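You operate a simulated robot arm through the tools that you are given. There is no shell and no other tool. Be economical: measure what you need, move in short steps, check, and stop when the job is done.

You are at the controls of a simulated two-armed robot. One attempt, no reset.

## Task
Wrap the brown sandwich and seal it with the HOT sticker.
Fine: the cream sheet, sandwich in the middle, both flaps folded over it, sticker square across the seam and pressed on.
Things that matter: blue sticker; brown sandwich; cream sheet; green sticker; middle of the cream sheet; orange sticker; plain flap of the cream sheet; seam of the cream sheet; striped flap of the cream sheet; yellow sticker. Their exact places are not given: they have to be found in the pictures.

Only the result counts: the job must be done as asked and must still hold three seconds after the hand-in. Knocking over, shifting, dropping, spilling or breaking anything else fails it. Lids that push on must go on centred and level and be pressed home; caps that screw on are set level and turned clockwise until they are tight. Flat cloth is picked up by pressing the open fingertips on it (5 to 10 N) and closing them slowly along it; thin cloth reads only 2 to 8 mm in the jaws.

## Robot
Two 7-joint arms with fingered hands on one trunk, on a base that drives. Base frame: it is fixed to the floor where the robot stands at the start and does not move with it; the origin is under the middle of the robot, x ahead of it, y to its left, z up; the surface under the hand at the start is at about z = 0.92. Units: m, rad, N and s.
The left shoulder is at the start at [0.052, 0.173, 1.143], the right one opposite. With the tool pointing down near the work surface each hand reaches from about 0.42 to 0.8 m from the robot's upright axis, wherever it stands, measured 20 degrees to its own side. Places, roughly: green sticker [-1.25, -0.5, 1]; middle of the cream sheet [0.5, 0.2, 0.9]; plain flap of the cream sheet [0.5, 0.3, 1]; seam of the cream sheet [0.5, 0.1, 1]; striped flap of the cream sheet [0.5, 0.1, 1]; yellow sticker [-1.25, -0.5, 1]. Payload 3.5 kg a hand.
The tool frame of a hand sits at the grasp point between the pads (the TCP): z along the fingers, y along the line on which they close. The tips reach 0.025 m beyond it. The gripper opens to 0.088 m. The gripper's body begins 0.029 m behind the TCP. The gripper is a hand of 3 fingers: y runs from the thumb to the fingers, the wrist lies at [-0.013, -0.097, -0.162] in the tool frame, and closing takes about 1.5 s.
Orientation is told as [roll, pitch, yaw] about the base's x, y, z axes, in that order, counted from this pose: with the fingers straight down and the wrist toward the robot, the tool's x, y and z point along [0, 1, 0], [1, 0, 0] and [0, 0, -1] of the base frame.

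## Interface
- The arms move only by the tool send_rows. It takes "left_moves", "right_moves" or both (then of equal length, played together; a hand with none holds still); each is a list of rows, each a list of 7 numbers: the gripper command, from -1 (fully open) to 1 (shut), values between in proportion, then the shift along the tool's x, y, z in units of 20 mm (1.0 is 20 mm), then the turn, a rotation vector about the tool's x, y, z in units of 6 degrees (1.0 is 6 degrees). In form: [[claw, tx, ty, tz, rx, ry, rz], ...]. A call has 1 to 12 rows; each row shifts and turns the commanded pose from where the row before left it, along the tool's axes as they then stand. A call with a number of a shift or a turn outside -1 to 1 is refused whole. A row lasts 0.2 s, in which the tool goes at most 0.05 m and 0.15 rad; a call with a longer step from one row to the next is refused whole, and so is a gripper value outside its range. Where a pose cannot be reached the arm comes as near as it can. A force on the tool above 90 N (or 10 N above the force at the start of the call, whichever is more), or a blocked arm, ends the call early, and 0.2 s more pass. Each finger travels about 0.072 m/s and halts on what it meets, pressing with about 30 N; the grip force reading is that of the motor and also rises with nothing between the fingers. The clock runs only during rows and for 0.2 s after the last one: add rows that do not move to give the fingers time. The reply holds the time, the measured pose of the TCP, the force on the tool along the base axes, the opening and the grip force, in the units named above and with some noise, with the torque about the TCP (base axes, N m) and any sound that the robot's microphone picked up, and new pictures: "pictures" is both (left out), scene, wrist or none (wrist: the cameras of the hands that moved).
- Cameras (640 x 400 px; columns grow to the right, rows downward): "scene" is now at [0.1524, 0.0187, 1.3644]; the picture's right is [0.20, -0.98, -0.03], its down [-0.63, -0.11, -0.77] and it looks along [0.75, 0.17, -0.64] (base axes); focal length 214 px, centre (320, 200). "left" rides on the left gripper at [-0.058, -0.085, -0.099] in its tool frame; the picture's right is [-0.67, -0.35, 0.66], its down [0.69, -0.63, 0.37] and it looks along [0.28, 0.69, 0.66] (tool axes); focal length 261 px, centre (320, 200). "right" rides on the right gripper at [0.058, -0.085, -0.099] in its tool frame; the picture's right is [-0.67, 0.35, -0.66], its down [-0.69, -0.63, 0.37] and it looks along [-0.29, 0.69, 0.66] (tool axes); focal length 261 px, centre (320, 200).
- lift_body(by): slides the trunk up (or, below 0, down) by that many m; the arms and the scene camera ride with it, the base frame stays. It gives what a move gives, with no picture.
- drive_base(legs): drives the robot by 1 to 6 legs, each [ahead, left, turn to the left] in m, m and rad, along the robot's own axes; the way and the turn of a leg run together, so that a leg with both is an arc; at most 1.5 m and 3.142 rad a leg. The arms and the cameras ride along, it lands a little off, and it stops where it bumps. It gives what a move gives, and a new picture of the scene camera.
- grasp_type(shape, hand): the hand has 3 fingers and takes this shape, open, in about a second: jaw (thumb against the fingers, like two jaws); tri (thumb and two fingers); tip (a fingertip pinch); poke (one finger out to press); point (the index stretched); flat (the hand flat); cup (the hand cupped); fist (a fist). The gripper value then closes the fingers along that shape, each until it touches; the sizes above hold for jaw. It gives what a move gives, with no picture.
- head_to(pan, tilt): turns the head with the scene camera to pan (to the left, within 1.501 rad either way) and tilt (down, from -0.506 to 1.204), counted from straight ahead of the robot. It gives what a move gives, and a new picture of the scene camera.
- point_at(camera, pixels): for up to 12 pixels [column, row] of the newest picture of that camera ("zoom" is the newest enlarged one), the place [x, y, z] in the base frame of the surface seen there, good to about 0.002 m. The clock stands still meanwhile.
- zoom(camera, box): a new picture of the part [left, top, right, bottom] of that camera's present view, enlarged. The clock stands still meanwhile.
- job_done(): hands the job in; it is judged then, once.

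Go step by step. Measure first, check grasps and placings, and put right what went wrong. The budget is 80 turns and 260 pictures, counting those below and the enlarged ones. Unless the task says otherwise, let go and move clear before handing in, and close with one line.

The tools are called after "Emit:" by a JSON object that holds its "fn" and its "kwargs". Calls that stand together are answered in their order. send_rows: Moves the arms, as the interface text tells. Its arguments: {"type":"object","properties":{"left_moves":{"type":"array"},"right_moves":{"type":"array"},"pictures":{"type":"string","enum":["both","scene","wrist","none"]}},"required":[]} The other tools are called the same way: lift_body (by) slides the trunk up or down; grasp_type (shape, hand) gives the hand a shape; drive_base (legs) drives the base; head_to (pan, tilt) turns the head that bears the scene camera; point_at (camera, pixels) gives the place of the surface under pixels of a picture; zoom (camera, box) takes an enlarged picture of a part of a camera's view; job_done () hands the job in.

At the start:

```text
clock: 0.0
left_eef_pos: [0.4507, 0.3334, 1.2041]
left_orientation: [0.001, 0.0, 0.003]
left_ft_force: [0.3, 0.7, 0.3]
left_wrist_torque: [-0.05, 0.0, -0.04]
left_opening: 0.0876
left_gripper_force: 0.0
left_shape: jaw
right_eef_pos: [0.4026, -0.0382, 1.2429]
right_orientation: [0.004, 0.001, 0.001]
right_ft_force: [-0.2, -0.1, -0.3]
right_wrist_torque: [0.04, 0.01, 0.0]
right_opening: 0.0876
right_gripper_force: 0.0
right_shape: jaw
trunk travel left (down, up): [-0.225, 0.23]
robot x, y, heading: [0.0015, -0.0001, 0.0]
head pan, tilt: [0.206, 0.555]
```

scene: 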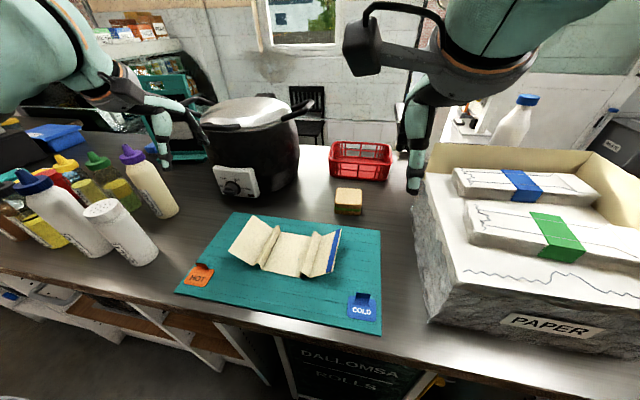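
right: 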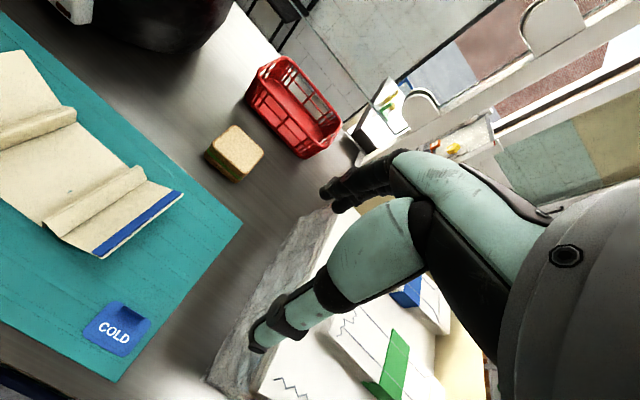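
left: 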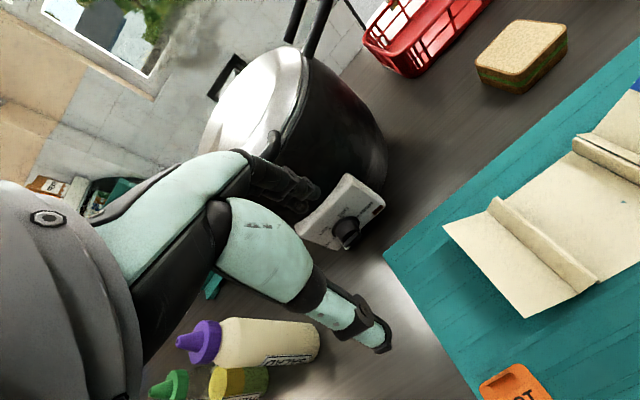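

The sandwich is at scene (348,200), the sheet near (290,248), the orange HOT sticker at (198,275) and the blue COLD one at (362,306). I'll enlarge and measure these.

Emit:
{"fn": "zoom", "kwargs": {"camera": "scene", "box": [170, 170, 410, 330]}}

Emit:
{"fn": "point_at", "kwargs": {"camera": "scene", "pixels": [[348, 194], [337, 192], [361, 193], [336, 202], [360, 204], [348, 211], [198, 275], [362, 306], [290, 255], [250, 240], [328, 255], [300, 290]]}}

```text
2.50 times, centred on (290, 250) of scene
```

zoom: 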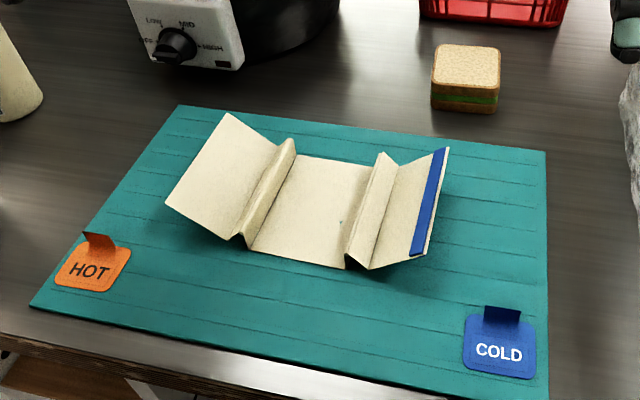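

```text
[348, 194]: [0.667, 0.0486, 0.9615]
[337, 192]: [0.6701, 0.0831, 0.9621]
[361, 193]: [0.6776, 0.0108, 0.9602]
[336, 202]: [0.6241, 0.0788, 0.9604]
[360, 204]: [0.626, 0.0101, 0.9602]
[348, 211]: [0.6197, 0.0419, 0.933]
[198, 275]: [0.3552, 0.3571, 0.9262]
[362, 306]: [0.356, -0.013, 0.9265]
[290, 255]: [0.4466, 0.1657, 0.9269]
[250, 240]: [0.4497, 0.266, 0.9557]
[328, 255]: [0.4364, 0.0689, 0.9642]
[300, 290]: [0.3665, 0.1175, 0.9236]
```

The sheet is creased: a middle panel, with each flap having an upright wall and an outer panel. I'll measure its edges and the stickers in the enlarged picture.

Emit:
{"fn": "point_at", "kwargs": {"camera": "zoom", "pixels": [[308, 160], [368, 168], [256, 246], [342, 264], [227, 116], [170, 202], [290, 142], [236, 234], [382, 156], [366, 264], [445, 152], [424, 252]]}}

Emit:
{"fn": "point_at", "kwargs": {"camera": "zoom", "pixels": [[90, 236], [112, 246], [84, 246], [60, 282], [108, 288], [126, 256], [90, 270], [436, 46], [497, 48], [434, 82], [498, 88], [272, 170]]}}

Emit:
{"fn": "zoom", "kwargs": {"camera": "scene", "box": [220, 205, 350, 286]}}

Emit:
{"fn": "zoom", "kwargs": {"camera": "left", "box": [400, 100, 640, 250]}}

```text
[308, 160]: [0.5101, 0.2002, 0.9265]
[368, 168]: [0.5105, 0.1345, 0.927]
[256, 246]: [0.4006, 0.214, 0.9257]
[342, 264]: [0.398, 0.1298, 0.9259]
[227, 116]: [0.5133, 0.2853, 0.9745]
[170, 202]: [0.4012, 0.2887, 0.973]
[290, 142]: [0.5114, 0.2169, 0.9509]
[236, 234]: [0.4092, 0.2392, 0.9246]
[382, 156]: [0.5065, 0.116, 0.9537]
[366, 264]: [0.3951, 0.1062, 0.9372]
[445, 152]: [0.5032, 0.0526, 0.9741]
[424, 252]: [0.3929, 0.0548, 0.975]
```

```text
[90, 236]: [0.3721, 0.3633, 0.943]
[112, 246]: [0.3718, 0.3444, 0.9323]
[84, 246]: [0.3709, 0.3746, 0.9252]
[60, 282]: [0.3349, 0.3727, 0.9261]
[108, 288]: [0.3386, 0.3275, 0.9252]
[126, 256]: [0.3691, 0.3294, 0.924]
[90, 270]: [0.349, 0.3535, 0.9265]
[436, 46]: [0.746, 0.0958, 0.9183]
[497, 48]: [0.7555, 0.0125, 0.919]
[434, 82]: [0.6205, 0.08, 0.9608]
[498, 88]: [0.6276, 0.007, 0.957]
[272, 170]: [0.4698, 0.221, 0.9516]
```

```text
4.92 times, centred on (285, 246) of scene
```

zoom: 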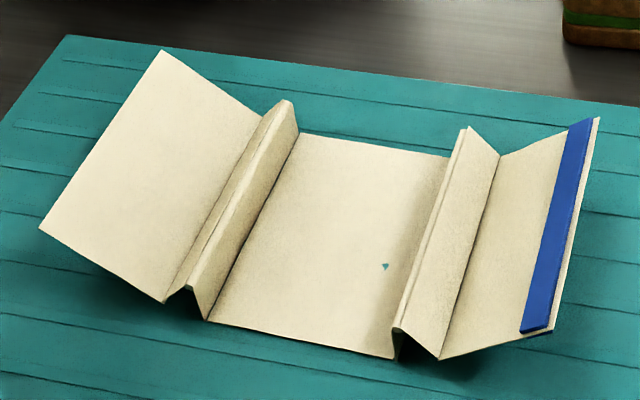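

```text
2.67 times, centred on (520, 175) of left
```

zoom: 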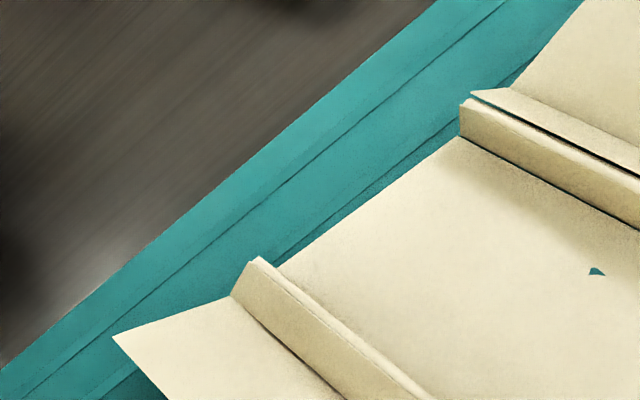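

The middle panel spans about x 0.40–0.51 and y 0.13–0.207, with its centre near (0.455, 0.17). Next I'll measure the sandwich closely with the left and scene cameras.

Emit:
{"fn": "zoom", "kwargs": {"camera": "left", "box": [460, 5, 588, 105]}}

Emit:
{"fn": "point_at", "kwargs": {"camera": "left", "pixels": [[480, 68], [527, 79], [563, 28], [516, 23], [522, 50], [485, 83], [525, 92]]}}

```text
4.00 times, centred on (524, 55) of left
```

zoom: 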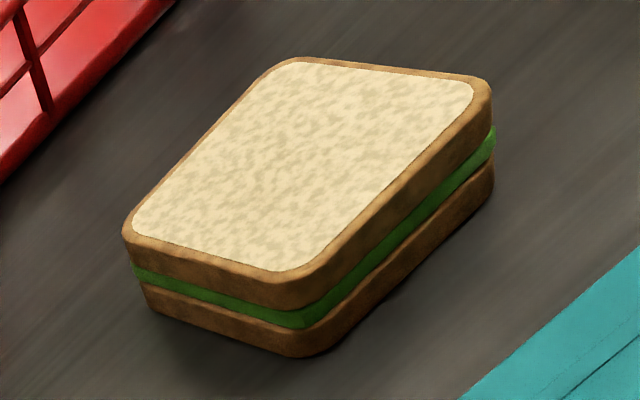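

```text
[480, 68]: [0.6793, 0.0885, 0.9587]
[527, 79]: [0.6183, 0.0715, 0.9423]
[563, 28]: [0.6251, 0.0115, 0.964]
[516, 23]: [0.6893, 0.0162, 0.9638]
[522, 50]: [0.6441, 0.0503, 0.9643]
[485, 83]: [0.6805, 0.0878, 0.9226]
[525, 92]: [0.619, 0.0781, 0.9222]
```

The sandwich is centred at about (0.653, 0.047), yawed about +0.07, with its top at z 0.963. I'll check the paper box and pot heights before moving the right arm aside.

Emit:
{"fn": "point_at", "kwargs": {"camera": "scene", "pixels": [[440, 160], [490, 222], [520, 185], [440, 250], [250, 115], [290, 160], [205, 120], [150, 165], [360, 150]]}}

Emit:
{"fn": "send_rows", "kwargs": {"right_moves": [[-1, -1, -0.5, 0, 0, 0, 0], [-1, -1, -0.5, 0, 0, 0, 0], [-1, -1, -0.5, 0, 0, 0, 0], [-1, -1, -0.5, 0, 0, 0, 0], [-1, -1, 0, 0, 0, 0, 0], [-1, -1, 0, 0, 0, 0, 0], [-1, -1, 0, 0, 0, 0, 0]], "left_moves": [[-1, -1, 0, 0, 0, 0, 0], [-1, -1, 0, 0, 0, 0, 0], [-1, -1, 0, 0, 0, 0, 0], [-1, -1, 0, 0, 0, 0, 0], [-1, -1, 0, 0, 0, 0, 0], [-1, -1, 0, 0, 0, 0, 0], [-1, -1, 0, 0, 0, 0, 0]], "pictures": "scene"}}

```text
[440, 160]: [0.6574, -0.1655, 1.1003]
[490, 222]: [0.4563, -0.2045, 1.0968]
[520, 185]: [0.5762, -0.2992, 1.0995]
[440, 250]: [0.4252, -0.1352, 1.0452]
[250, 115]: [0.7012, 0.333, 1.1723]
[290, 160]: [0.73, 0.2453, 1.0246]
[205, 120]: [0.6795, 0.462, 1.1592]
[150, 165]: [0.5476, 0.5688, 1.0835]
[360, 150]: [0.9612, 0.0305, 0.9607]
```

```text
clock: 1.6
left_eef_pos: [0.4492, 0.19, 1.2041]
left_orientation: [0.001, 0.001, 0.001]
left_ft_force: [-0.6, 0.5, 0.0]
left_wrist_torque: [0.01, 0.01, -0.02]
left_opening: 0.0875
left_gripper_force: 0.1
left_shape: jaw
right_eef_pos: [0.3625, -0.1794, 1.243]
right_orientation: [0.003, 0.001, 0.001]
right_ft_force: [-0.2, -0.2, 0.3]
right_wrist_torque: [0.01, 0.01, -0.01]
right_opening: 0.0876
right_gripper_force: 0.0
right_shape: jaw
trunk travel left (down, up): [-0.225, 0.23]
robot x, y, heading: [0.0041, -0.0002, 0.001]
head pan, tilt: [0.206, 0.555]
```

scene: 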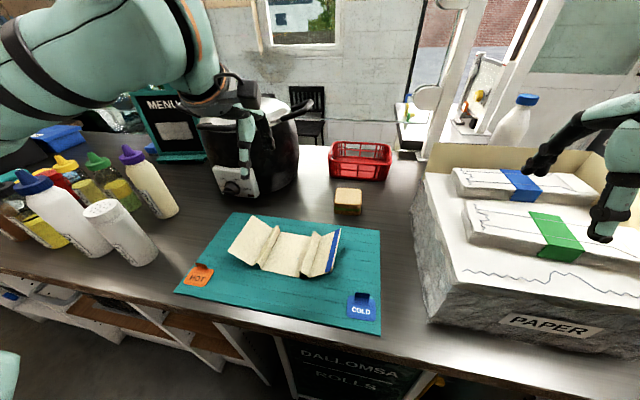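

Both arms moved cleanly. Now I'll bring the left hand above the sandwich.

Emit:
{"fn": "send_rows", "kwargs": {"left_moves": [[-1, -0.9, 0.8, 0.5, 0, 0, 0], [-1, -0.9, 0.8, 0.5, 0, 0, 0], [-1, -0.9, 0.8, 0.5, 0, 0, 0], [-1, -0.9, 0.95, 0.8, 0, 0, 0], [-1, -0.9, 0.95, 0.8, 0, 0, 0], [-1, -0.9, 0.95, 0.8, 0, 0, 0], [-1, -0.75, 1, 0.9, 0, 0, 0], [-1, -0.5, 1, 0.9, 0, 0, 0], [-1, -0.25, 1, 0.9, 0, 0, 0], [-1, -0.25, 1, 0.9, 0, 0, 0], [-1, 0, 0.95, 0.9, 0, 0, 0], [-1, 0, 0, 0, 0, 0, -0.75]]}}

```text
clock: 4.2
left_eef_pos: [0.6538, 0.049, 1.0374]
left_orientation: [0.0, 0.0, 0.081]
left_ft_force: [-0.2, 0.3, 0.0]
left_wrist_torque: [-0.02, 0.0, -0.01]
left_opening: 0.088
left_gripper_force: 0.0
left_shape: jaw
right_eef_pos: [0.3628, -0.1785, 1.2428]
right_orientation: [0.0, 0.002, 0.002]
right_ft_force: [0.2, 0.1, 0.0]
right_wrist_torque: [0.02, -0.01, -0.02]
right_opening: 0.0877
right_gripper_force: 0.0
right_shape: jaw
trunk travel left (down, up): [-0.225, 0.23]
robot x, y, heading: [0.0016, 0.0027, 0.001]
head pan, tilt: [0.206, 0.555]
```

scene: 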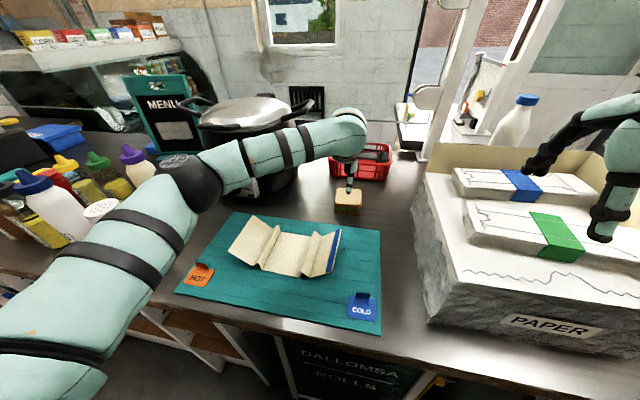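
left: 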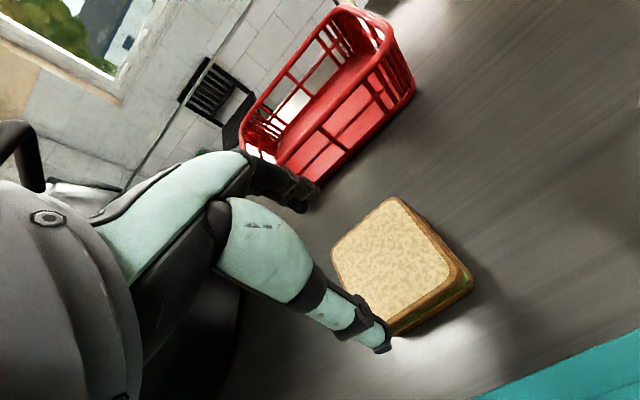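

The hand is over the sandwich. I'll re-measure the top face corners from this closer view.

Emit:
{"fn": "point_at", "kwargs": {"camera": "left", "pixels": [[334, 257], [394, 200], [466, 272], [400, 322], [395, 260]]}}

Emit:
{"fn": "zoom", "kwargs": {"camera": "left", "box": [220, 120, 500, 380]}}

```text
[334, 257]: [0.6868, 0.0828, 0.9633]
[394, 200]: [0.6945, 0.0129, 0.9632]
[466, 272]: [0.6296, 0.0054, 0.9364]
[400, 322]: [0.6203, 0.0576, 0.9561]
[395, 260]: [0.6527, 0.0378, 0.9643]
```

```text
1.54 times, centred on (360, 250) of left
```

zoom: 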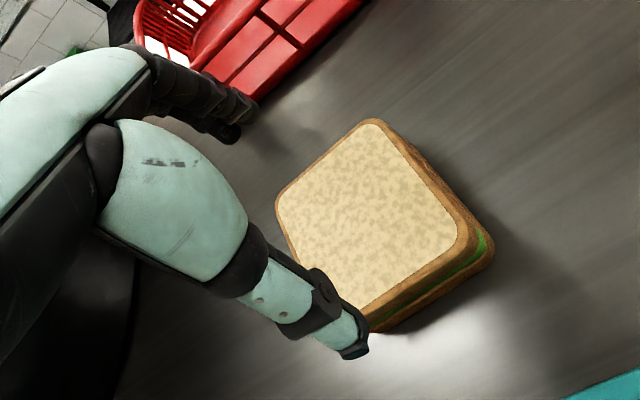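

The centre measures about (0.656, 0.046). I'll shift slightly and descend with fingers in front of and behind it.

Emit:
{"fn": "send_rows", "kwargs": {"left_moves": [[-1, -0.13, 0.12, 0.5, 0, 0, 0], [-1, 0, 0, 0.8, 0, 0, 0], [-1, 0, 0, 0.8, 0, 0, 0], [-1, 0, 0, 0.8, 0, 0, 0], [-1, 0, 0, 0.8, 0, 0, 0], [-1, 0, 0, 0.5, 0, 0, 0], [-1, 0, 0, 0, 0, 0, 0]]}}

```text
clock: 5.8
left_eef_pos: [0.657, 0.0471, 0.9544]
left_orientation: [-0.003, -0.003, 0.079]
left_ft_force: [2.2, -0.7, 13.1]
left_wrist_torque: [-0.04, -0.19, 0.04]
left_opening: 0.0879
left_gripper_force: 0.1
left_shape: jaw
right_eef_pos: [0.3601, -0.1772, 1.2434]
right_orientation: [0.003, -0.001, 0.001]
right_ft_force: [0.1, -0.4, -0.2]
right_wrist_torque: [0.0, 0.01, -0.01]
right_opening: 0.0876
right_gripper_force: 0.1
right_shape: jaw
trunk travel left (down, up): [-0.225, 0.23]
robot x, y, heading: [0.0014, 0.0003, -0.005]
head pan, tilt: [0.206, 0.555]
```

scene: 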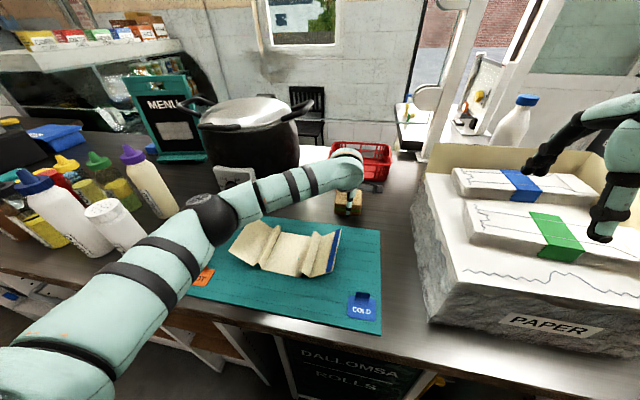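
left: 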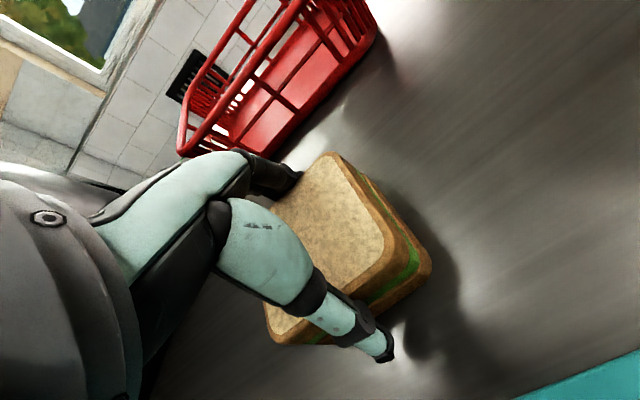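

The fingers straddle the sandwich but there's 13 N upward contact. I'll lift 4 mm to clear it and close.

Emit:
{"fn": "send_rows", "kwargs": {"left_moves": [[-1, 0, 0, -0.2, 0, 0, 0], [0.0, 0, 0, 0, 0, 0, 0], [0.5, 0, 0, 0, 0, 0, 0], [1, 0, 0, 0, 0, 0, 0], [1, 0, 0, 0, 0, 0, 0], [1, 0, 0, 0, 0, 0, 0], [1, 0, 0, 0, 0, 0, 0], [1, 0, 0, 0, 0, 0, 0]], "pictures": "wrist"}}

```text
clock: 7.6
left_eef_pos: [0.6578, 0.0469, 0.9551]
left_orientation: [0.0, -0.001, 0.079]
left_ft_force: [0.1, -0.3, -0.9]
left_wrist_torque: [-0.01, -0.01, 0.0]
left_opening: 0.0695
left_gripper_force: 29.5
left_shape: jaw
right_eef_pos: [0.3632, -0.1774, 1.2431]
right_orientation: [0.001, 0.001, 0.002]
right_ft_force: [-1.7, 0.3, -0.4]
right_wrist_torque: [0.02, -0.02, -0.02]
right_opening: 0.0877
right_gripper_force: 0.1
right_shape: jaw
trunk travel left (down, up): [-0.225, 0.23]
robot x, y, heading: [-0.0015, -0.0011, 0.002]
head pan, tilt: [0.206, 0.555]
```

left: 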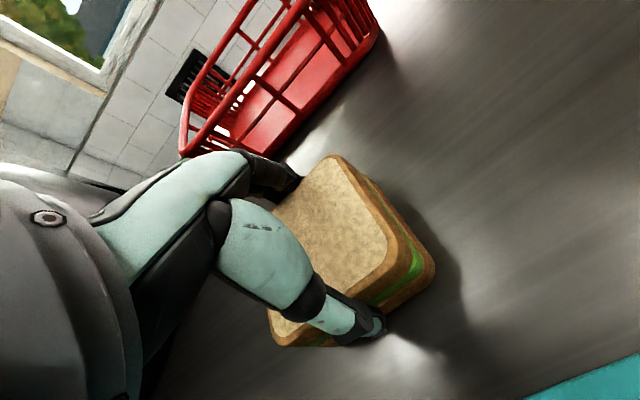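

The grip holds at 0.0695 m wide. I'll lift 8 cm, straighten the yaw and carry the sandwich over the middle of the sheet.

Emit:
{"fn": "send_rows", "kwargs": {"left_moves": [[1, 0, 0, -0.7, 0, 0, 0], [1, 0, 0, -1, 0, 0, 0], [1, 0, 0, -1, 0, 0, 0], [1, 0, 0, -1, 0, 0, 0], [1, 0, 0, -0.5, 0, 0, 0.76], [1, 0.7, -1, 0, 0, 0, 0], [1, 0.7, -1, 0, 0, 0, 0], [1, 0.7, -1, 0, 0, 0, 0], [1, 0.7, -1, 0, 0, 0, 0], [1, 0.7, -1, 0, 0, 0, 0], [1, 0.7, -1, 0, 0, 0, 0], [1, 0, 0, 0, 0, 0, 0]], "pictures": "none"}}

Emit:
{"fn": "send_rows", "kwargs": {"left_moves": [[1, 0.7, -1, 0, 0, 0, 0], [1, 0.7, -1, 0, 0, 0, 0], [1, 0.5, -1, 0, 0, 0, 0], [1, 0, -0.9, 0, 0, 0, 0], [1, 0, 0, 0, 0, 0, 0]]}}

```text
clock: 10.2
left_eef_pos: [0.5378, 0.1325, 1.0416]
left_orientation: [-0.001, -0.001, 0.001]
left_ft_force: [-0.3, 0.1, -0.7]
left_wrist_torque: [0.0, 0.01, 0.03]
left_opening: 0.0697
left_gripper_force: 29.9
left_shape: jaw
right_eef_pos: [0.3622, -0.1783, 1.2431]
right_orientation: [0.002, 0.002, 0.0]
right_ft_force: [-0.2, -0.1, -0.7]
right_wrist_torque: [0.04, -0.01, 0.0]
right_opening: 0.0874
right_gripper_force: 0.1
right_shape: jaw
trunk travel left (down, up): [-0.225, 0.23]
robot x, y, heading: [-0.0053, 0.0006, 0.003]
head pan, tilt: [0.206, 0.555]
```

```text
clock: 11.4
left_eef_pos: [0.4604, 0.1694, 1.0395]
left_orientation: [0.0, 0.0, 0.0]
left_ft_force: [-0.3, 0.3, -0.9]
left_wrist_torque: [0.0, 0.02, -0.02]
left_opening: 0.0696
left_gripper_force: 30.0
left_shape: jaw
right_eef_pos: [0.363, -0.1772, 1.243]
right_orientation: [0.001, 0.002, 0.002]
right_ft_force: [-0.7, 0.5, 1.3]
right_wrist_torque: [-0.03, 0.0, 0.02]
right_opening: 0.0873
right_gripper_force: 0.1
right_shape: jaw
trunk travel left (down, up): [-0.225, 0.23]
robot x, y, heading: [0.0003, 0.0008, -0.0]
head pan, tilt: [0.206, 0.555]
```

scene: 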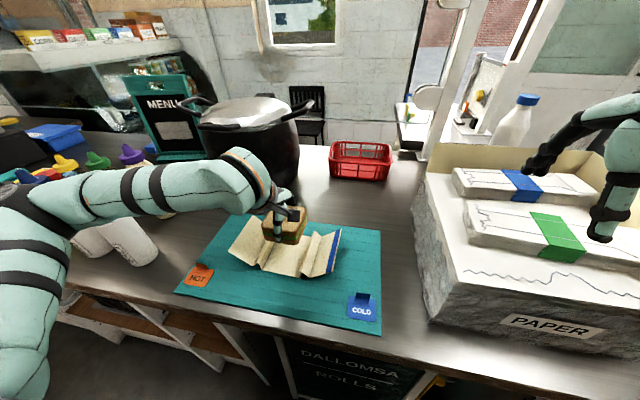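
left: 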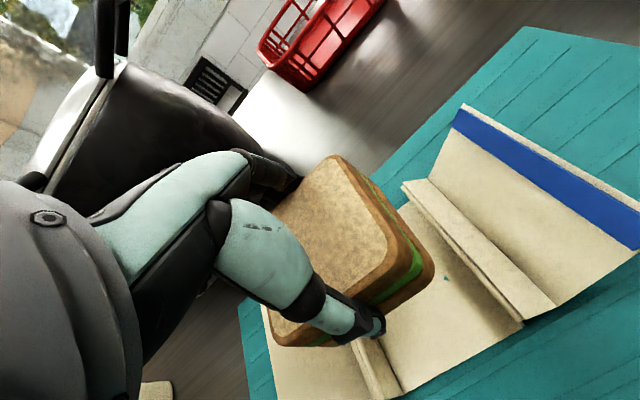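

I'll measure the held sandwich's edges and the crease walls of the sheet from the wrist view.

Emit:
{"fn": "point_at", "kwargs": {"camera": "left", "pixels": [[335, 165], [395, 247], [360, 180], [418, 258], [275, 322], [403, 185], [522, 322], [490, 262], [440, 215], [385, 375], [400, 393], [360, 355]]}}

Emit:
{"fn": "zoom", "kwargs": {"camera": "scene", "box": [210, 190, 360, 290]}}

```text
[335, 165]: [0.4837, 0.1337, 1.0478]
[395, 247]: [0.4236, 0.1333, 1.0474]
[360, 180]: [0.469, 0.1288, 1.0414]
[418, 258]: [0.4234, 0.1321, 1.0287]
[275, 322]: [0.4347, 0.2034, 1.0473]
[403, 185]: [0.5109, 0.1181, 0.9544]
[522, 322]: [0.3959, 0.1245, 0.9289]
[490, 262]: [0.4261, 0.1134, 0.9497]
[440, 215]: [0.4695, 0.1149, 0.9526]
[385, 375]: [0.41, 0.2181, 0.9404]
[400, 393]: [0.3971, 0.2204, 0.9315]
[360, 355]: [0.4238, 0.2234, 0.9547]
```

```text
4.00 times, centred on (285, 240) of scene
```

zoom: 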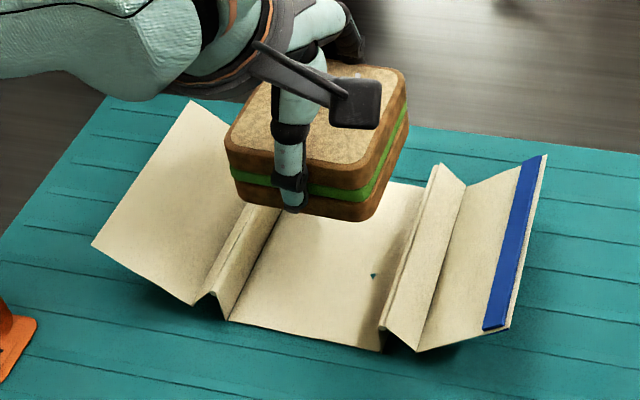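

The sandwich's y centre (~0.168) matches the walls at 0.115 and 0.220. I'll shift 6 mm back in x and lower it.

Emit:
{"fn": "send_rows", "kwargs": {"left_moves": [[1, 0, -0.28, 0.5, 0, 0, 0], [1, 0, 0, 0.7, 0, 0, 0], [1, 0, 0, 0.7, 0, 0, 0], [1, 0, 0, 0.7, 0, 0, 0], [1, 0, 0, 0.5, 0, 0, 0], [1, 0, 0, 0.4, 0, 0, 0], [1, 0, 0, 0.2, 0, 0, 0], [1, 0, 0, 0.15, 0, 0, 0], [1, 0, 0, 0, 0, 0, 0]]}}

```text
clock: 13.4
left_eef_pos: [0.4546, 0.1698, 0.9637]
left_orientation: [0.0, -0.001, 0.0]
left_ft_force: [-0.1, 1.4, 4.9]
left_wrist_torque: [-0.06, -0.23, 0.01]
left_opening: 0.0697
left_gripper_force: 30.1
left_shape: jaw
right_eef_pos: [0.3621, -0.1775, 1.243]
right_orientation: [0.001, -0.001, 0.004]
right_ft_force: [-0.2, 0.8, 0.2]
right_wrist_torque: [-0.02, 0.0, 0.02]
right_opening: 0.0875
right_gripper_force: 0.1
right_shape: jaw
trunk travel left (down, up): [-0.225, 0.23]
robot x, y, heading: [-0.0002, 0.0009, 0.002]
head pan, tilt: [0.206, 0.555]
```

scene: 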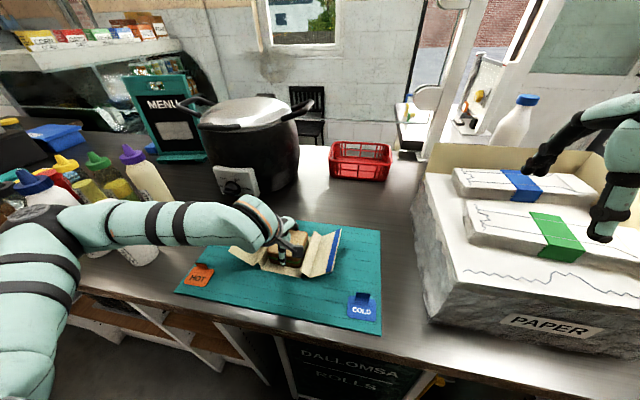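
left: 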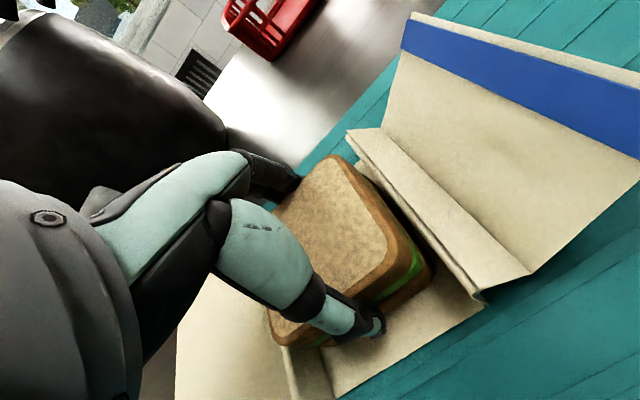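

It's seated with 5 N of contact. I'll open and lift straight up.

Emit:
{"fn": "send_rows", "kwargs": {"left_moves": [[0.6, 0, 0, 0, 0, 0, 0], [0, 0, 0, 0, 0, 0, 0], [-0.5, 0, 0, 0, 0, 0, 0], [-1, 0, 0, 0, 0, 0, 0], [-1, 0, 0, 0, 0, 0, 0], [-1, 0, 0, 0, 0, 0, 0], [-1, 0, 0, -0.4, 0, 0, 0], [-1, 0, 0, -0.8, 0, 0, 0], [-1, 0, 0, -1, 0, 0, 0], [-1, 0, 0, -1, 0, 0, 0], [-1, 0, 0, -1, 0, 0, 0], [-1, 0, 0, -1, 0, 0, 0]], "pictures": "none"}}

Emit:
{"fn": "send_rows", "kwargs": {"left_moves": [[-1, 1, 0, -1, 0, 0, 0], [-1, 1, 0, -0.5, 0, 0, 0], [-1, 1, 0, 0, 0, 0, 0], [-1, 1, 0, 0, 0, 0, 0], [-1, 1, 0, 0, 0, 0, 0], [-1, 1, 0, 0, 0, 0, 0], [-1, 1, 0, 0, 0, 0, 0]]}}

Emit:
{"fn": "zoom", "kwargs": {"camera": "scene", "box": [190, 190, 350, 290]}}

```text
clock: 16.0
left_eef_pos: [0.4527, 0.169, 1.0699]
left_orientation: [0.0, 0.0, 0.002]
left_ft_force: [0.6, 0.0, 0.7]
left_wrist_torque: [-0.01, 0.02, -0.02]
left_opening: 0.088
left_gripper_force: 0.2
left_shape: jaw
right_eef_pos: [0.3616, -0.1787, 1.2436]
right_orientation: [0.002, 0.002, 0.003]
right_ft_force: [0.1, 0.8, 0.5]
right_wrist_torque: [-0.01, -0.02, -0.03]
right_opening: 0.0878
right_gripper_force: 0.1
right_shape: jaw
trunk travel left (down, up): [-0.225, 0.23]
robot x, y, heading: [-0.0022, 0.0013, 0.002]
head pan, tilt: [0.206, 0.555]
```

```text
clock: 17.6
left_eef_pos: [0.4538, 0.3092, 1.0981]
left_orientation: [0.001, 0.001, -0.001]
left_ft_force: [0.4, -0.7, -0.5]
left_wrist_torque: [-0.02, -0.01, 0.0]
left_opening: 0.088
left_gripper_force: 0.0
left_shape: jaw
right_eef_pos: [0.361, -0.1769, 1.2425]
right_orientation: [0.0, 0.001, 0.0]
right_ft_force: [0.2, 0.9, 0.8]
right_wrist_torque: [-0.02, -0.02, -0.03]
right_opening: 0.0876
right_gripper_force: 0.0
right_shape: jaw
trunk travel left (down, up): [-0.225, 0.23]
robot x, y, heading: [-0.0012, 0.0041, -0.001]
head pan, tilt: [0.206, 0.555]
```

scene: 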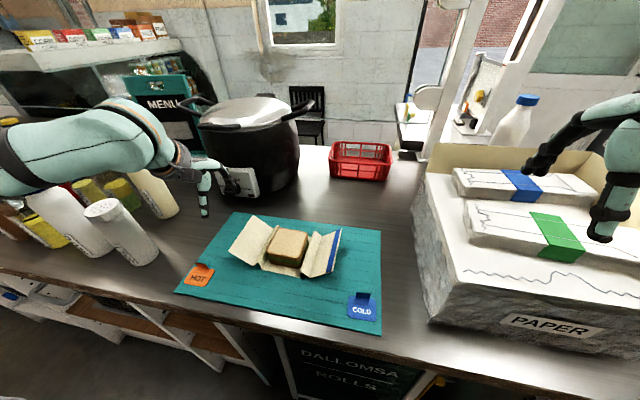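
left: 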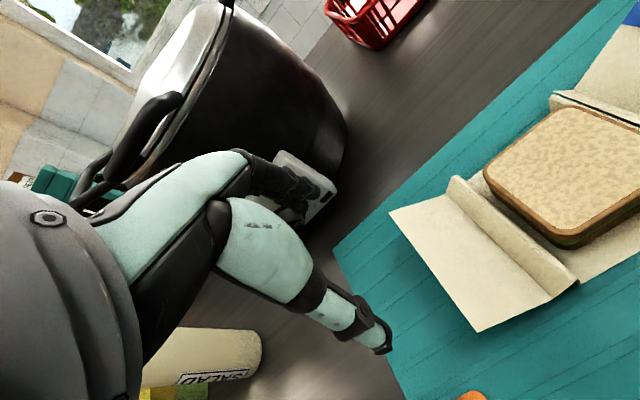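

```text
4.00 times, centred on (270, 240) of scene
```

zoom: 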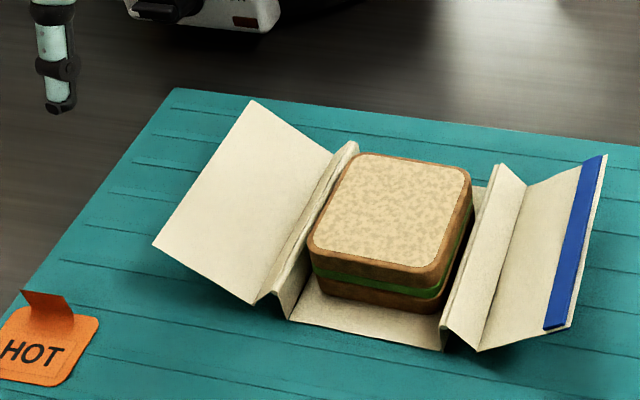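

The sandwich sits between the walls. For a better reach to both flaps and the sticker, I'll raise the left hand over the mat and shift the base 5 cm back and 10 cm left.

Emit:
{"fn": "send_rows", "kwargs": {"left_moves": [[-1, -0.5, 0, -1, 0, 0, 0], [-1, -1, 0, -1, 0, 0, 0], [-1, -1, 0, -1, 0, 0, 0], [-1, -1, 0, -1, 0, 0, 0], [-1, -1, 0, 0, 0, 0, 0], [-1, 0, 0, 0, 0, 0, 0]], "pictures": "none"}}

Emit:
{"fn": "drive_base", "kwargs": {"legs": [[-0.05, 0.1, 0]]}}

```text
clock: 19.0
left_eef_pos: [0.4543, 0.2193, 1.1764]
left_orientation: [0.001, 0.0, -0.001]
left_ft_force: [0.2, 0.3, 0.5]
left_wrist_torque: [0.0, -0.02, 0.01]
left_opening: 0.0878
left_gripper_force: 0.0
left_shape: jaw
right_eef_pos: [0.3624, -0.1781, 1.2432]
right_orientation: [0.001, 0.001, 0.001]
right_ft_force: [-0.5, -0.1, -0.5]
right_wrist_torque: [0.01, -0.04, 0.01]
right_opening: 0.0876
right_gripper_force: 0.0
right_shape: jaw
trunk travel left (down, up): [-0.225, 0.23]
robot x, y, heading: [-0.0012, -0.0025, -0.0]
head pan, tilt: [0.206, 0.555]
```

```text
clock: 20.2
left_eef_pos: [0.4032, 0.3167, 1.1769]
left_orientation: [0.001, 0.0, 0.001]
left_ft_force: [-0.3, 0.6, -0.4]
left_wrist_torque: [-0.04, 0.0, -0.01]
left_opening: 0.0881
left_gripper_force: 0.1
left_shape: jaw
right_eef_pos: [0.3124, -0.0812, 1.2425]
right_orientation: [0.004, 0.003, 0.004]
right_ft_force: [-0.6, 0.6, -0.4]
right_wrist_torque: [0.02, 0.02, 0.0]
right_opening: 0.0876
right_gripper_force: 0.0
right_shape: jaw
trunk travel left (down, up): [-0.225, 0.23]
robot x, y, heading: [-0.0477, 0.0974, -0.0]
head pan, tilt: [0.206, 0.555]
```

scene: 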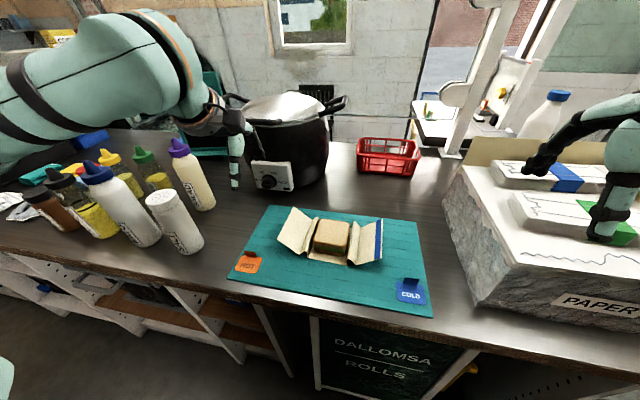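

The base shift worked. I'll yaw both hands inward by 90° so the fingers close along y.

Emit:
{"fn": "send_rows", "kwargs": {"left_moves": [[-1, 0, 0, 0, 0, 0, 1], [-1, 0, 0, 0, 0, 0, 1], [-1, 0, 0, 0, 0, 0, 1], [-1, 0, 0, 0, 0, 0, 1], [-1, 0, 0, 0, 0, 0, 1], [-1, 0, 0, 0, 0, 0, 1], [-1, 0, 0, 0, 0, 0, 1], [-1, 0, 0, 0, 0, 0, 1], [-1, 0, 0, 0, 0, 0, 1], [-1, 0, 0, 0, 0, 0, 1], [-1, 0, 0, 0, 0, 0, 1], [-1, 0, 0, 0, 0, 0, 1]], "right_moves": [[-1, 0, 0, 0, 0, 0, -1], [-1, 0, 0, 0, 0, 0, -1], [-1, 0, 0, 0, 0, 0, -1], [-1, 0, 0, 0, 0, 0, -1], [-1, 0, 0, 0, 0, 0, -1], [-1, 0, 0, 0, 0, 0, -1], [-1, 0, 0, 0, 0, 0, -1], [-1, 0, 0, 0, 0, 0, -1], [-1, 0, 0, 0, 0, 0, -1], [-1, 0, 0, 0, 0, 0, -1], [-1, 0, 0, 0, 0, 0, -1], [-1, 0, 0, 0, 0, 0, -1]], "pictures": "none"}}

Emit:
{"fn": "send_rows", "kwargs": {"left_moves": [[-1, 0, 0, 0, 0, 0, 1], [-1, 0, 0, 0, 0, 0, 1], [-1, 0, 0, 0, 0, 0, 1], [0.0, 1, 0, 0, -1, 0, 0], [0.0, 1, 0, 0, -1, 0, 0], [0.0, 0.6, 0, 0, -1, 0, 0], [0.0, 0, 0, 0, -1, 0, 0], [0.0, 0, 0, 0, -1, 0, 0], [0.0, 0, 0, 0, -1, 0, 0], [0.0, 0, 0, 0, 0, 0, 0]], "right_moves": [[-1, 0, 0, 0, 0, 0, -1], [-1, 0, 0, 0, 0, 0, -1], [-1, 0, 0, 0, 0, 0, -1], [-1, 0, 0, 0, 0, 0, 0], [-1, 0, 0, 0, 0, 0, 0], [-1, 0, 0, 0, 0, 0, 0], [-1, 0, 0, 0, 0, 0, 0], [-1, 0, 0, 0, 0, 0, 0], [-1, 0, 0, 0, 0, 0, 0], [-1, 0, 0, 0, 0, 0, 0]]}}

```text
clock: 22.8
left_eef_pos: [0.4029, 0.3175, 1.1756]
left_orientation: [0.0, 0.0, -1.256]
left_ft_force: [-0.4, 0.0, 0.3]
left_wrist_torque: [-0.02, -0.03, -0.02]
left_opening: 0.0881
left_gripper_force: 0.1
left_shape: jaw
right_eef_pos: [0.2773, -0.0677, 1.2259]
right_orientation: [0.064, -0.036, 0.721]
right_ft_force: [0.0, -0.4, 0.2]
right_wrist_torque: [0.01, -0.02, -0.02]
right_opening: 0.0879
right_gripper_force: 0.0
right_shape: jaw
right hand out of reach, approached as far as the arm can: row 6, 7, 8, 9, 10, 11, 12
trunk travel left (down, up): [-0.225, 0.23]
robot x, y, heading: [-0.0515, 0.0984, 0.002]
head pan, tilt: [0.206, 0.555]
```

```text
clock: 25.0
left_eef_pos: [0.4538, 0.3169, 1.1772]
left_orientation: [0.0, -0.631, -1.569]
left_ft_force: [-0.4, 0.2, -0.1]
left_wrist_torque: [0.01, -0.05, -0.01]
left_opening: 0.0445
left_gripper_force: 0.1
left_shape: jaw
right_eef_pos: [0.2302, -0.0447, 1.2145]
right_orientation: [0.056, -0.043, 0.896]
right_ft_force: [1.0, 0.3, 0.1]
right_wrist_torque: [-0.02, -0.02, 0.02]
right_opening: 0.0878
right_gripper_force: 0.0
right_shape: jaw
right hand out of reach, approached as far as the arm can: row 1, 2, 3
trunk travel left (down, up): [-0.225, 0.23]
robot x, y, heading: [-0.0527, 0.0987, 0.005]
head pan, tilt: [0.206, 0.555]
```

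scene: 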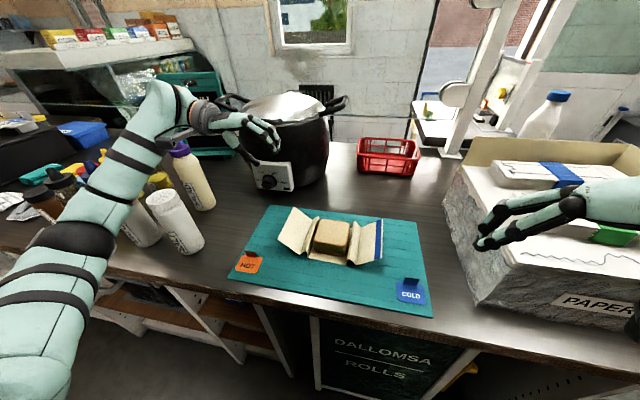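
right: 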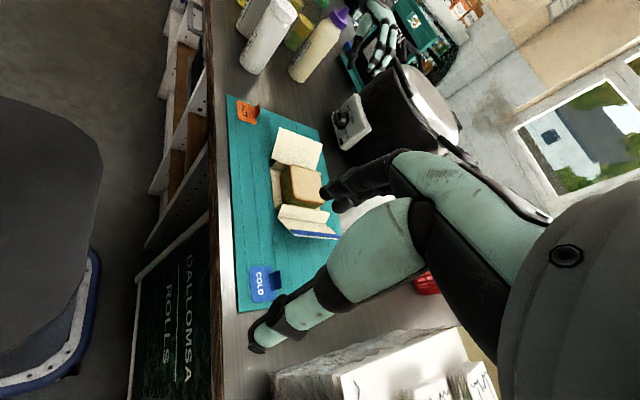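
left: 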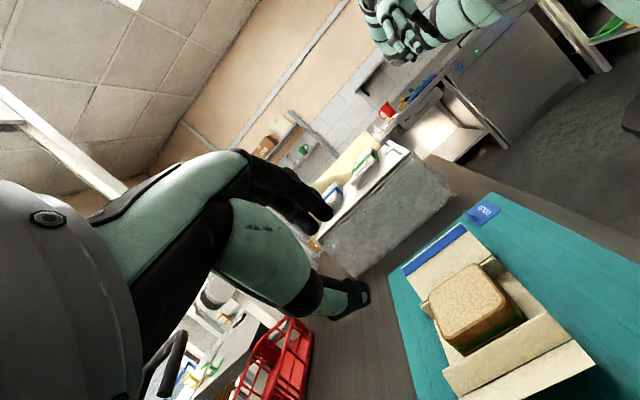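

The left hand is tilted 36° and ready; the right needs to move forward later. I'll re-measure the plain flap from the left wrist view.

Emit:
{"fn": "point_at", "kwargs": {"camera": "left", "pixels": [[448, 393], [592, 363], [520, 382], [446, 372], [566, 322], [510, 345], [520, 365]]}}

Emit:
{"fn": "zoom", "kwargs": {"camera": "scene", "box": [220, 190, 440, 325]}}

Emit:
{"fn": "point_at", "kwargs": {"camera": "scene", "pixels": [[294, 208], [279, 239], [286, 225], [300, 245], [317, 222], [318, 240], [347, 242], [383, 222], [377, 258]]}}

```text
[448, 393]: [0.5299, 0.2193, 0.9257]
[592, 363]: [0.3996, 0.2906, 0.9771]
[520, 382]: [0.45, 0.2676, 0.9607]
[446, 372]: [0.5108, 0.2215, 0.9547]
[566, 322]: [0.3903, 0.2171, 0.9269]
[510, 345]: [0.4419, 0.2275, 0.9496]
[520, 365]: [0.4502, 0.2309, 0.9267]
```

```text
2.91 times, centred on (330, 258) of scene
```

zoom: 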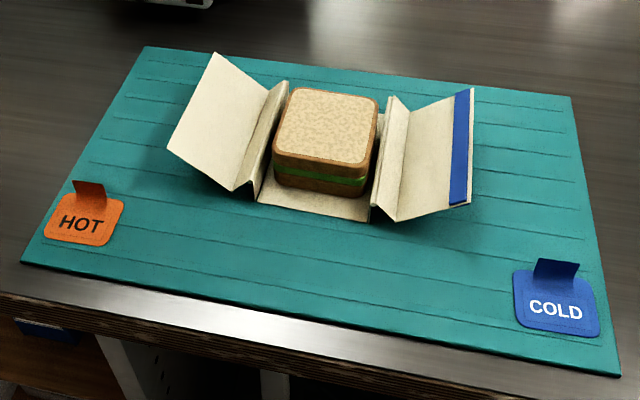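

```text
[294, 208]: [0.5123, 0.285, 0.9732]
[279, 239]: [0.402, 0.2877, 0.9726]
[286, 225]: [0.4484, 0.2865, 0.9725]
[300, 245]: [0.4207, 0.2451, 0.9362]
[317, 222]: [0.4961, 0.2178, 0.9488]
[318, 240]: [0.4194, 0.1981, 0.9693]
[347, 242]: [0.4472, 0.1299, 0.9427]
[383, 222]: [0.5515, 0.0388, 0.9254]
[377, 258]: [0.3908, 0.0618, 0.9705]
```

The flap edge is at (0.455, 0.288, 0.974), with its crease at y≈0.235 and z≈0.926. I'll bring the left hand to a pre-grasp point 6 cm short along the panel direction.

Emit:
{"fn": "send_rows", "kwargs": {"left_moves": [[0.0, 0, -0.8, 1, 0, 0, 0], [0.0, 0, -0.8, 1, 0, 0, 0], [0.0, 0, -0.8, 1, 0, 0, 0], [0.0, 0, -0.8, 1, 0, 0, 0], [0.0, 0, -0.8, 1, 0, 0, 0], [0.0, 0, -0.8, 0.9, 0, 0, 0], [0.0, 0, 0, 0, -0.9, 0, 0], [0, 0, 0, 0, 0, 0, 0]]}}

Emit:
{"fn": "zoom", "kwargs": {"camera": "scene", "box": [220, 170, 420, 295]}}

```text
clock: 26.8
left_eef_pos: [0.456, 0.3292, 1.0217]
left_orientation: [-0.001, -0.729, -1.57]
left_ft_force: [0.0, 1.1, -0.3]
left_wrist_torque: [-0.01, 0.02, -0.03]
left_opening: 0.044
left_gripper_force: 0.0
left_shape: jaw
right_eef_pos: [0.23, -0.0404, 1.2167]
right_orientation: [0.051, -0.039, 0.896]
right_ft_force: [-0.4, 0.4, -0.5]
right_wrist_torque: [-0.04, -0.01, 0.0]
right_opening: 0.0878
right_gripper_force: 0.0
right_shape: jaw
trunk travel left (down, up): [-0.225, 0.23]
robot x, y, heading: [-0.0501, 0.1, -0.002]
head pan, tilt: [0.206, 0.555]
```

scene: 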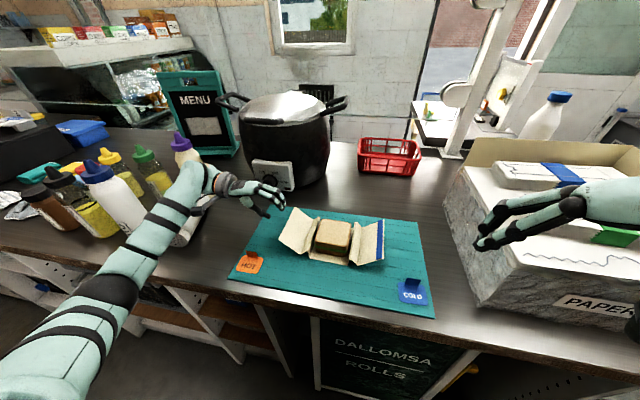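
left: 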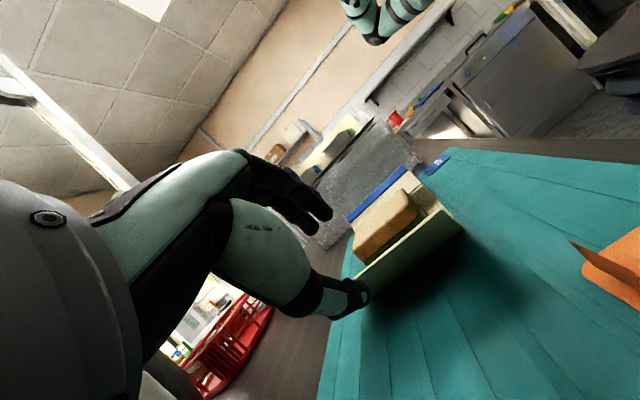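

```text
3.20 times, centred on (320, 232) of scene
```

zoom: 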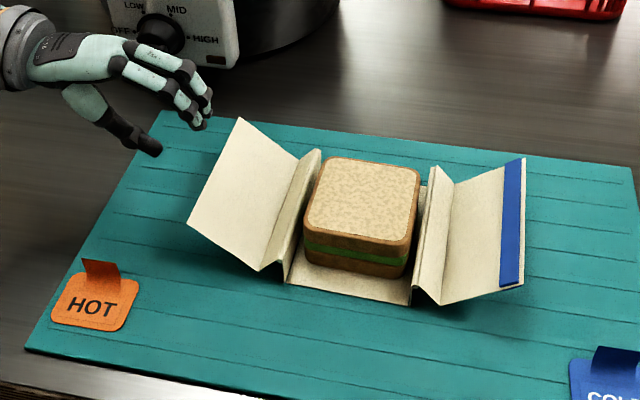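

The left wrist is close to the bottles around scene (190,180). I'll check that clearance before going on.

Emit:
{"fn": "zoom", "kwargs": {"camera": "scene", "box": [80, 110, 300, 260]}}

Emit:
{"fn": "point_at", "kwargs": {"camera": "scene", "pixels": [[182, 142], [160, 198], [183, 232], [200, 205], [143, 153], [100, 172], [205, 180], [185, 190], [160, 225]]}}

```text
2.67 times, centred on (190, 185) of scene
```

zoom: 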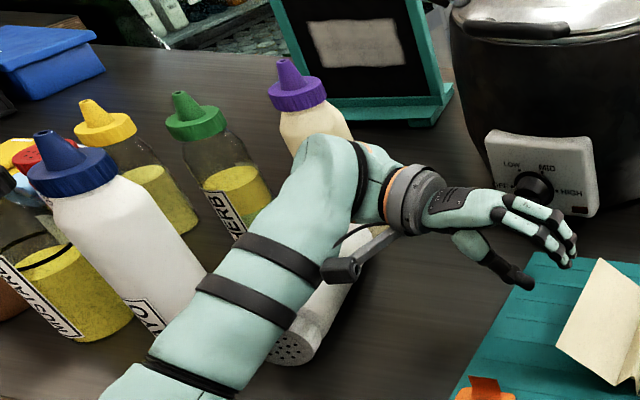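

```text
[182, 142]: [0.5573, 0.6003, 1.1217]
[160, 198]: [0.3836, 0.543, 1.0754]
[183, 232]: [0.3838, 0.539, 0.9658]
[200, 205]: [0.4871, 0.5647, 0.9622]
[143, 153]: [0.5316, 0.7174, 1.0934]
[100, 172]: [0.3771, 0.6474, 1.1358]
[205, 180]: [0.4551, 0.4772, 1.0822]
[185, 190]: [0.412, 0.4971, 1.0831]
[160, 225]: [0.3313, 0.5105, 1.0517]
```

The white shaker near (190,240) looks tipped under the forearm. I'll back off the way I came and look.

Emit:
{"fn": "send_rows", "kwargs": {"left_moves": [[0, 0, 0, 0, 0.9, 0, 0], [0.0, 0, 0.8, -0.9, 0, 0, 0], [0.0, 0, 0.8, -1, 0, 0, 0], [0.0, 0, 0.8, -1, 0, 0, 0], [0.0, 0, 0.8, -1, 0, 0, 0], [0.0, 0, 0.8, -1, 0, 0, 0], [0.0, 0, 0.8, -1, 0, 0, 0]], "pictures": "scene"}}

Emit:
{"fn": "zoom", "kwargs": {"camera": "scene", "box": [80, 110, 300, 260]}}

```text
clock: 28.4
left_eef_pos: [0.4552, 0.3156, 1.1788]
left_orientation: [0.0, -0.628, -1.569]
left_ft_force: [0.3, -0.3, 0.0]
left_wrist_torque: [0.02, 0.01, -0.02]
left_opening: 0.0444
left_gripper_force: 0.1
left_shape: jaw
right_eef_pos: [0.2282, -0.0467, 1.2153]
right_orientation: [0.055, -0.043, 0.897]
right_ft_force: [-0.4, -0.1, 0.0]
right_wrist_torque: [-0.01, -0.01, 0.0]
right_opening: 0.0876
right_gripper_force: 0.2
right_shape: jaw
trunk travel left (down, up): [-0.225, 0.23]
robot x, y, heading: [-0.0504, 0.0954, 0.002]
head pan, tilt: [0.206, 0.555]
```

scene: 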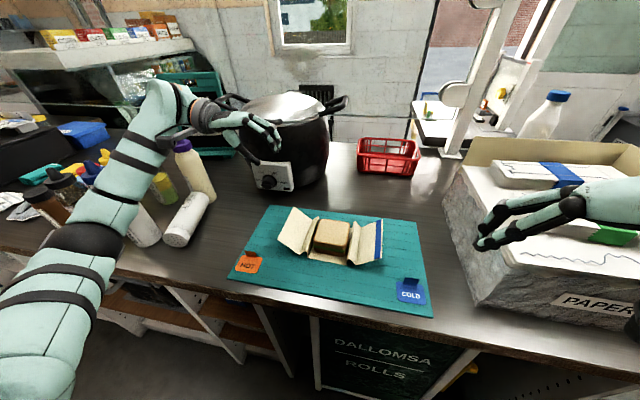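

```text
2.67 times, centred on (190, 185) of scene
```

zoom: 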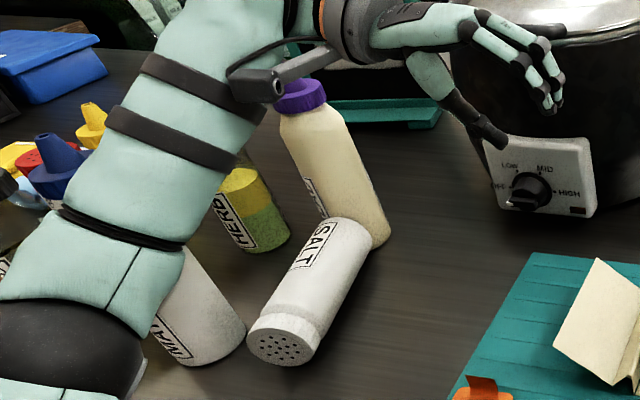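

The salt shaker has been knocked over by the forearm, so it must be stood up again at its original spot, about (0.39, 0.56). First I'll measure how it lies.

Emit:
{"fn": "point_at", "kwargs": {"camera": "zoom", "pixels": [[285, 345], [262, 330], [312, 355], [318, 290], [275, 285], [330, 320], [345, 228], [355, 250], [370, 240], [320, 225], [300, 270], [345, 270]]}}

Emit:
{"fn": "send_rows", "kwargs": {"left_moves": [[0, 0, 0.5, -1, 1, 0, 0], [0, 0, 0.5, -1, 1, 0, 0], [0, 0, 1, -1, 1, 0, 0], [0, 0, 1, -0.5, 1, 0, 0], [0, 0, 1, 0, 1, 0, 0], [0, 0, 1, 0, 1, 0, 0]], "pictures": "scene"}}

Emit:
{"fn": "head_to", "kwargs": {"pan": 0.55, "tilt": 0.65}}

```text
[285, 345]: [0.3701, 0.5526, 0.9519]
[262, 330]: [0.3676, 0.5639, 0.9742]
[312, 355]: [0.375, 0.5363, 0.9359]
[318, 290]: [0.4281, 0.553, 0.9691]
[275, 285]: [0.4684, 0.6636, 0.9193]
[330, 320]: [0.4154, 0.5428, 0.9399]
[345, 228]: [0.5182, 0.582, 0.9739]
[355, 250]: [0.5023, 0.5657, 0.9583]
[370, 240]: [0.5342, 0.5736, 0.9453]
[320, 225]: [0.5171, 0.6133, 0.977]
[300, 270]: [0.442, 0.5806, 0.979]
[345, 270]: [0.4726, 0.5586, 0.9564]
```

```text
clock: 29.8
left_eef_pos: [0.4543, 0.2564, 1.2694]
left_orientation: [0.0, 0.002, -1.57]
left_ft_force: [0.5, 0.4, -0.7]
left_wrist_torque: [-0.04, 0.02, 0.02]
left_opening: 0.0444
left_gripper_force: 0.2
left_shape: jaw
right_eef_pos: [0.2294, -0.0459, 1.2135]
right_orientation: [0.057, -0.044, 0.898]
right_ft_force: [0.0, 0.0, 0.0]
right_wrist_torque: [0.02, 0.0, 0.0]
right_opening: 0.0878
right_gripper_force: 0.1
right_shape: jaw
trunk travel left (down, up): [-0.225, 0.23]
robot x, y, heading: [-0.0532, 0.0958, 0.004]
head pan, tilt: [0.206, 0.555]
```

scene: 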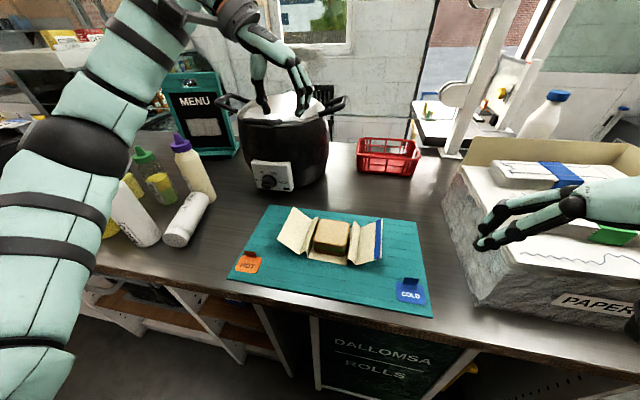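

```text
clock: 30.6
left_eef_pos: [0.4538, 0.2575, 1.2698]
left_orientation: [0.002, -0.002, -1.57]
left_ft_force: [-0.5, 0.1, 0.3]
left_wrist_torque: [0.01, 0.0, -0.01]
left_opening: 0.0442
left_gripper_force: 0.1
left_shape: jaw
right_eef_pos: [0.229, -0.0431, 1.2145]
right_orientation: [0.056, -0.045, 0.897]
right_ft_force: [0.0, 0.4, 0.4]
right_wrist_torque: [-0.02, -0.02, 0.0]
right_opening: 0.0876
right_gripper_force: 0.1
right_shape: jaw
trunk travel left (down, up): [-0.225, 0.23]
robot x, y, heading: [-0.0518, 0.0987, 0.003]
head pan, tilt: [0.55, 0.649]
```

scene: 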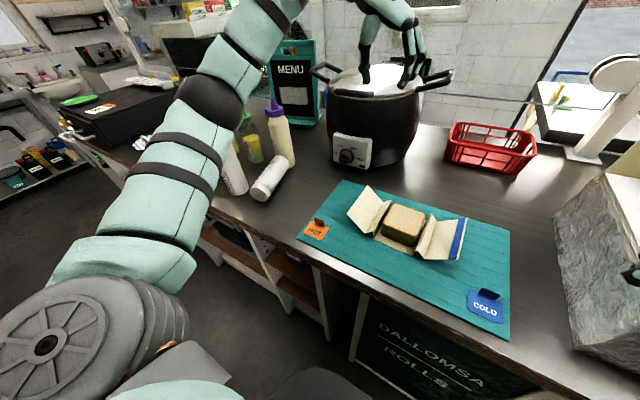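

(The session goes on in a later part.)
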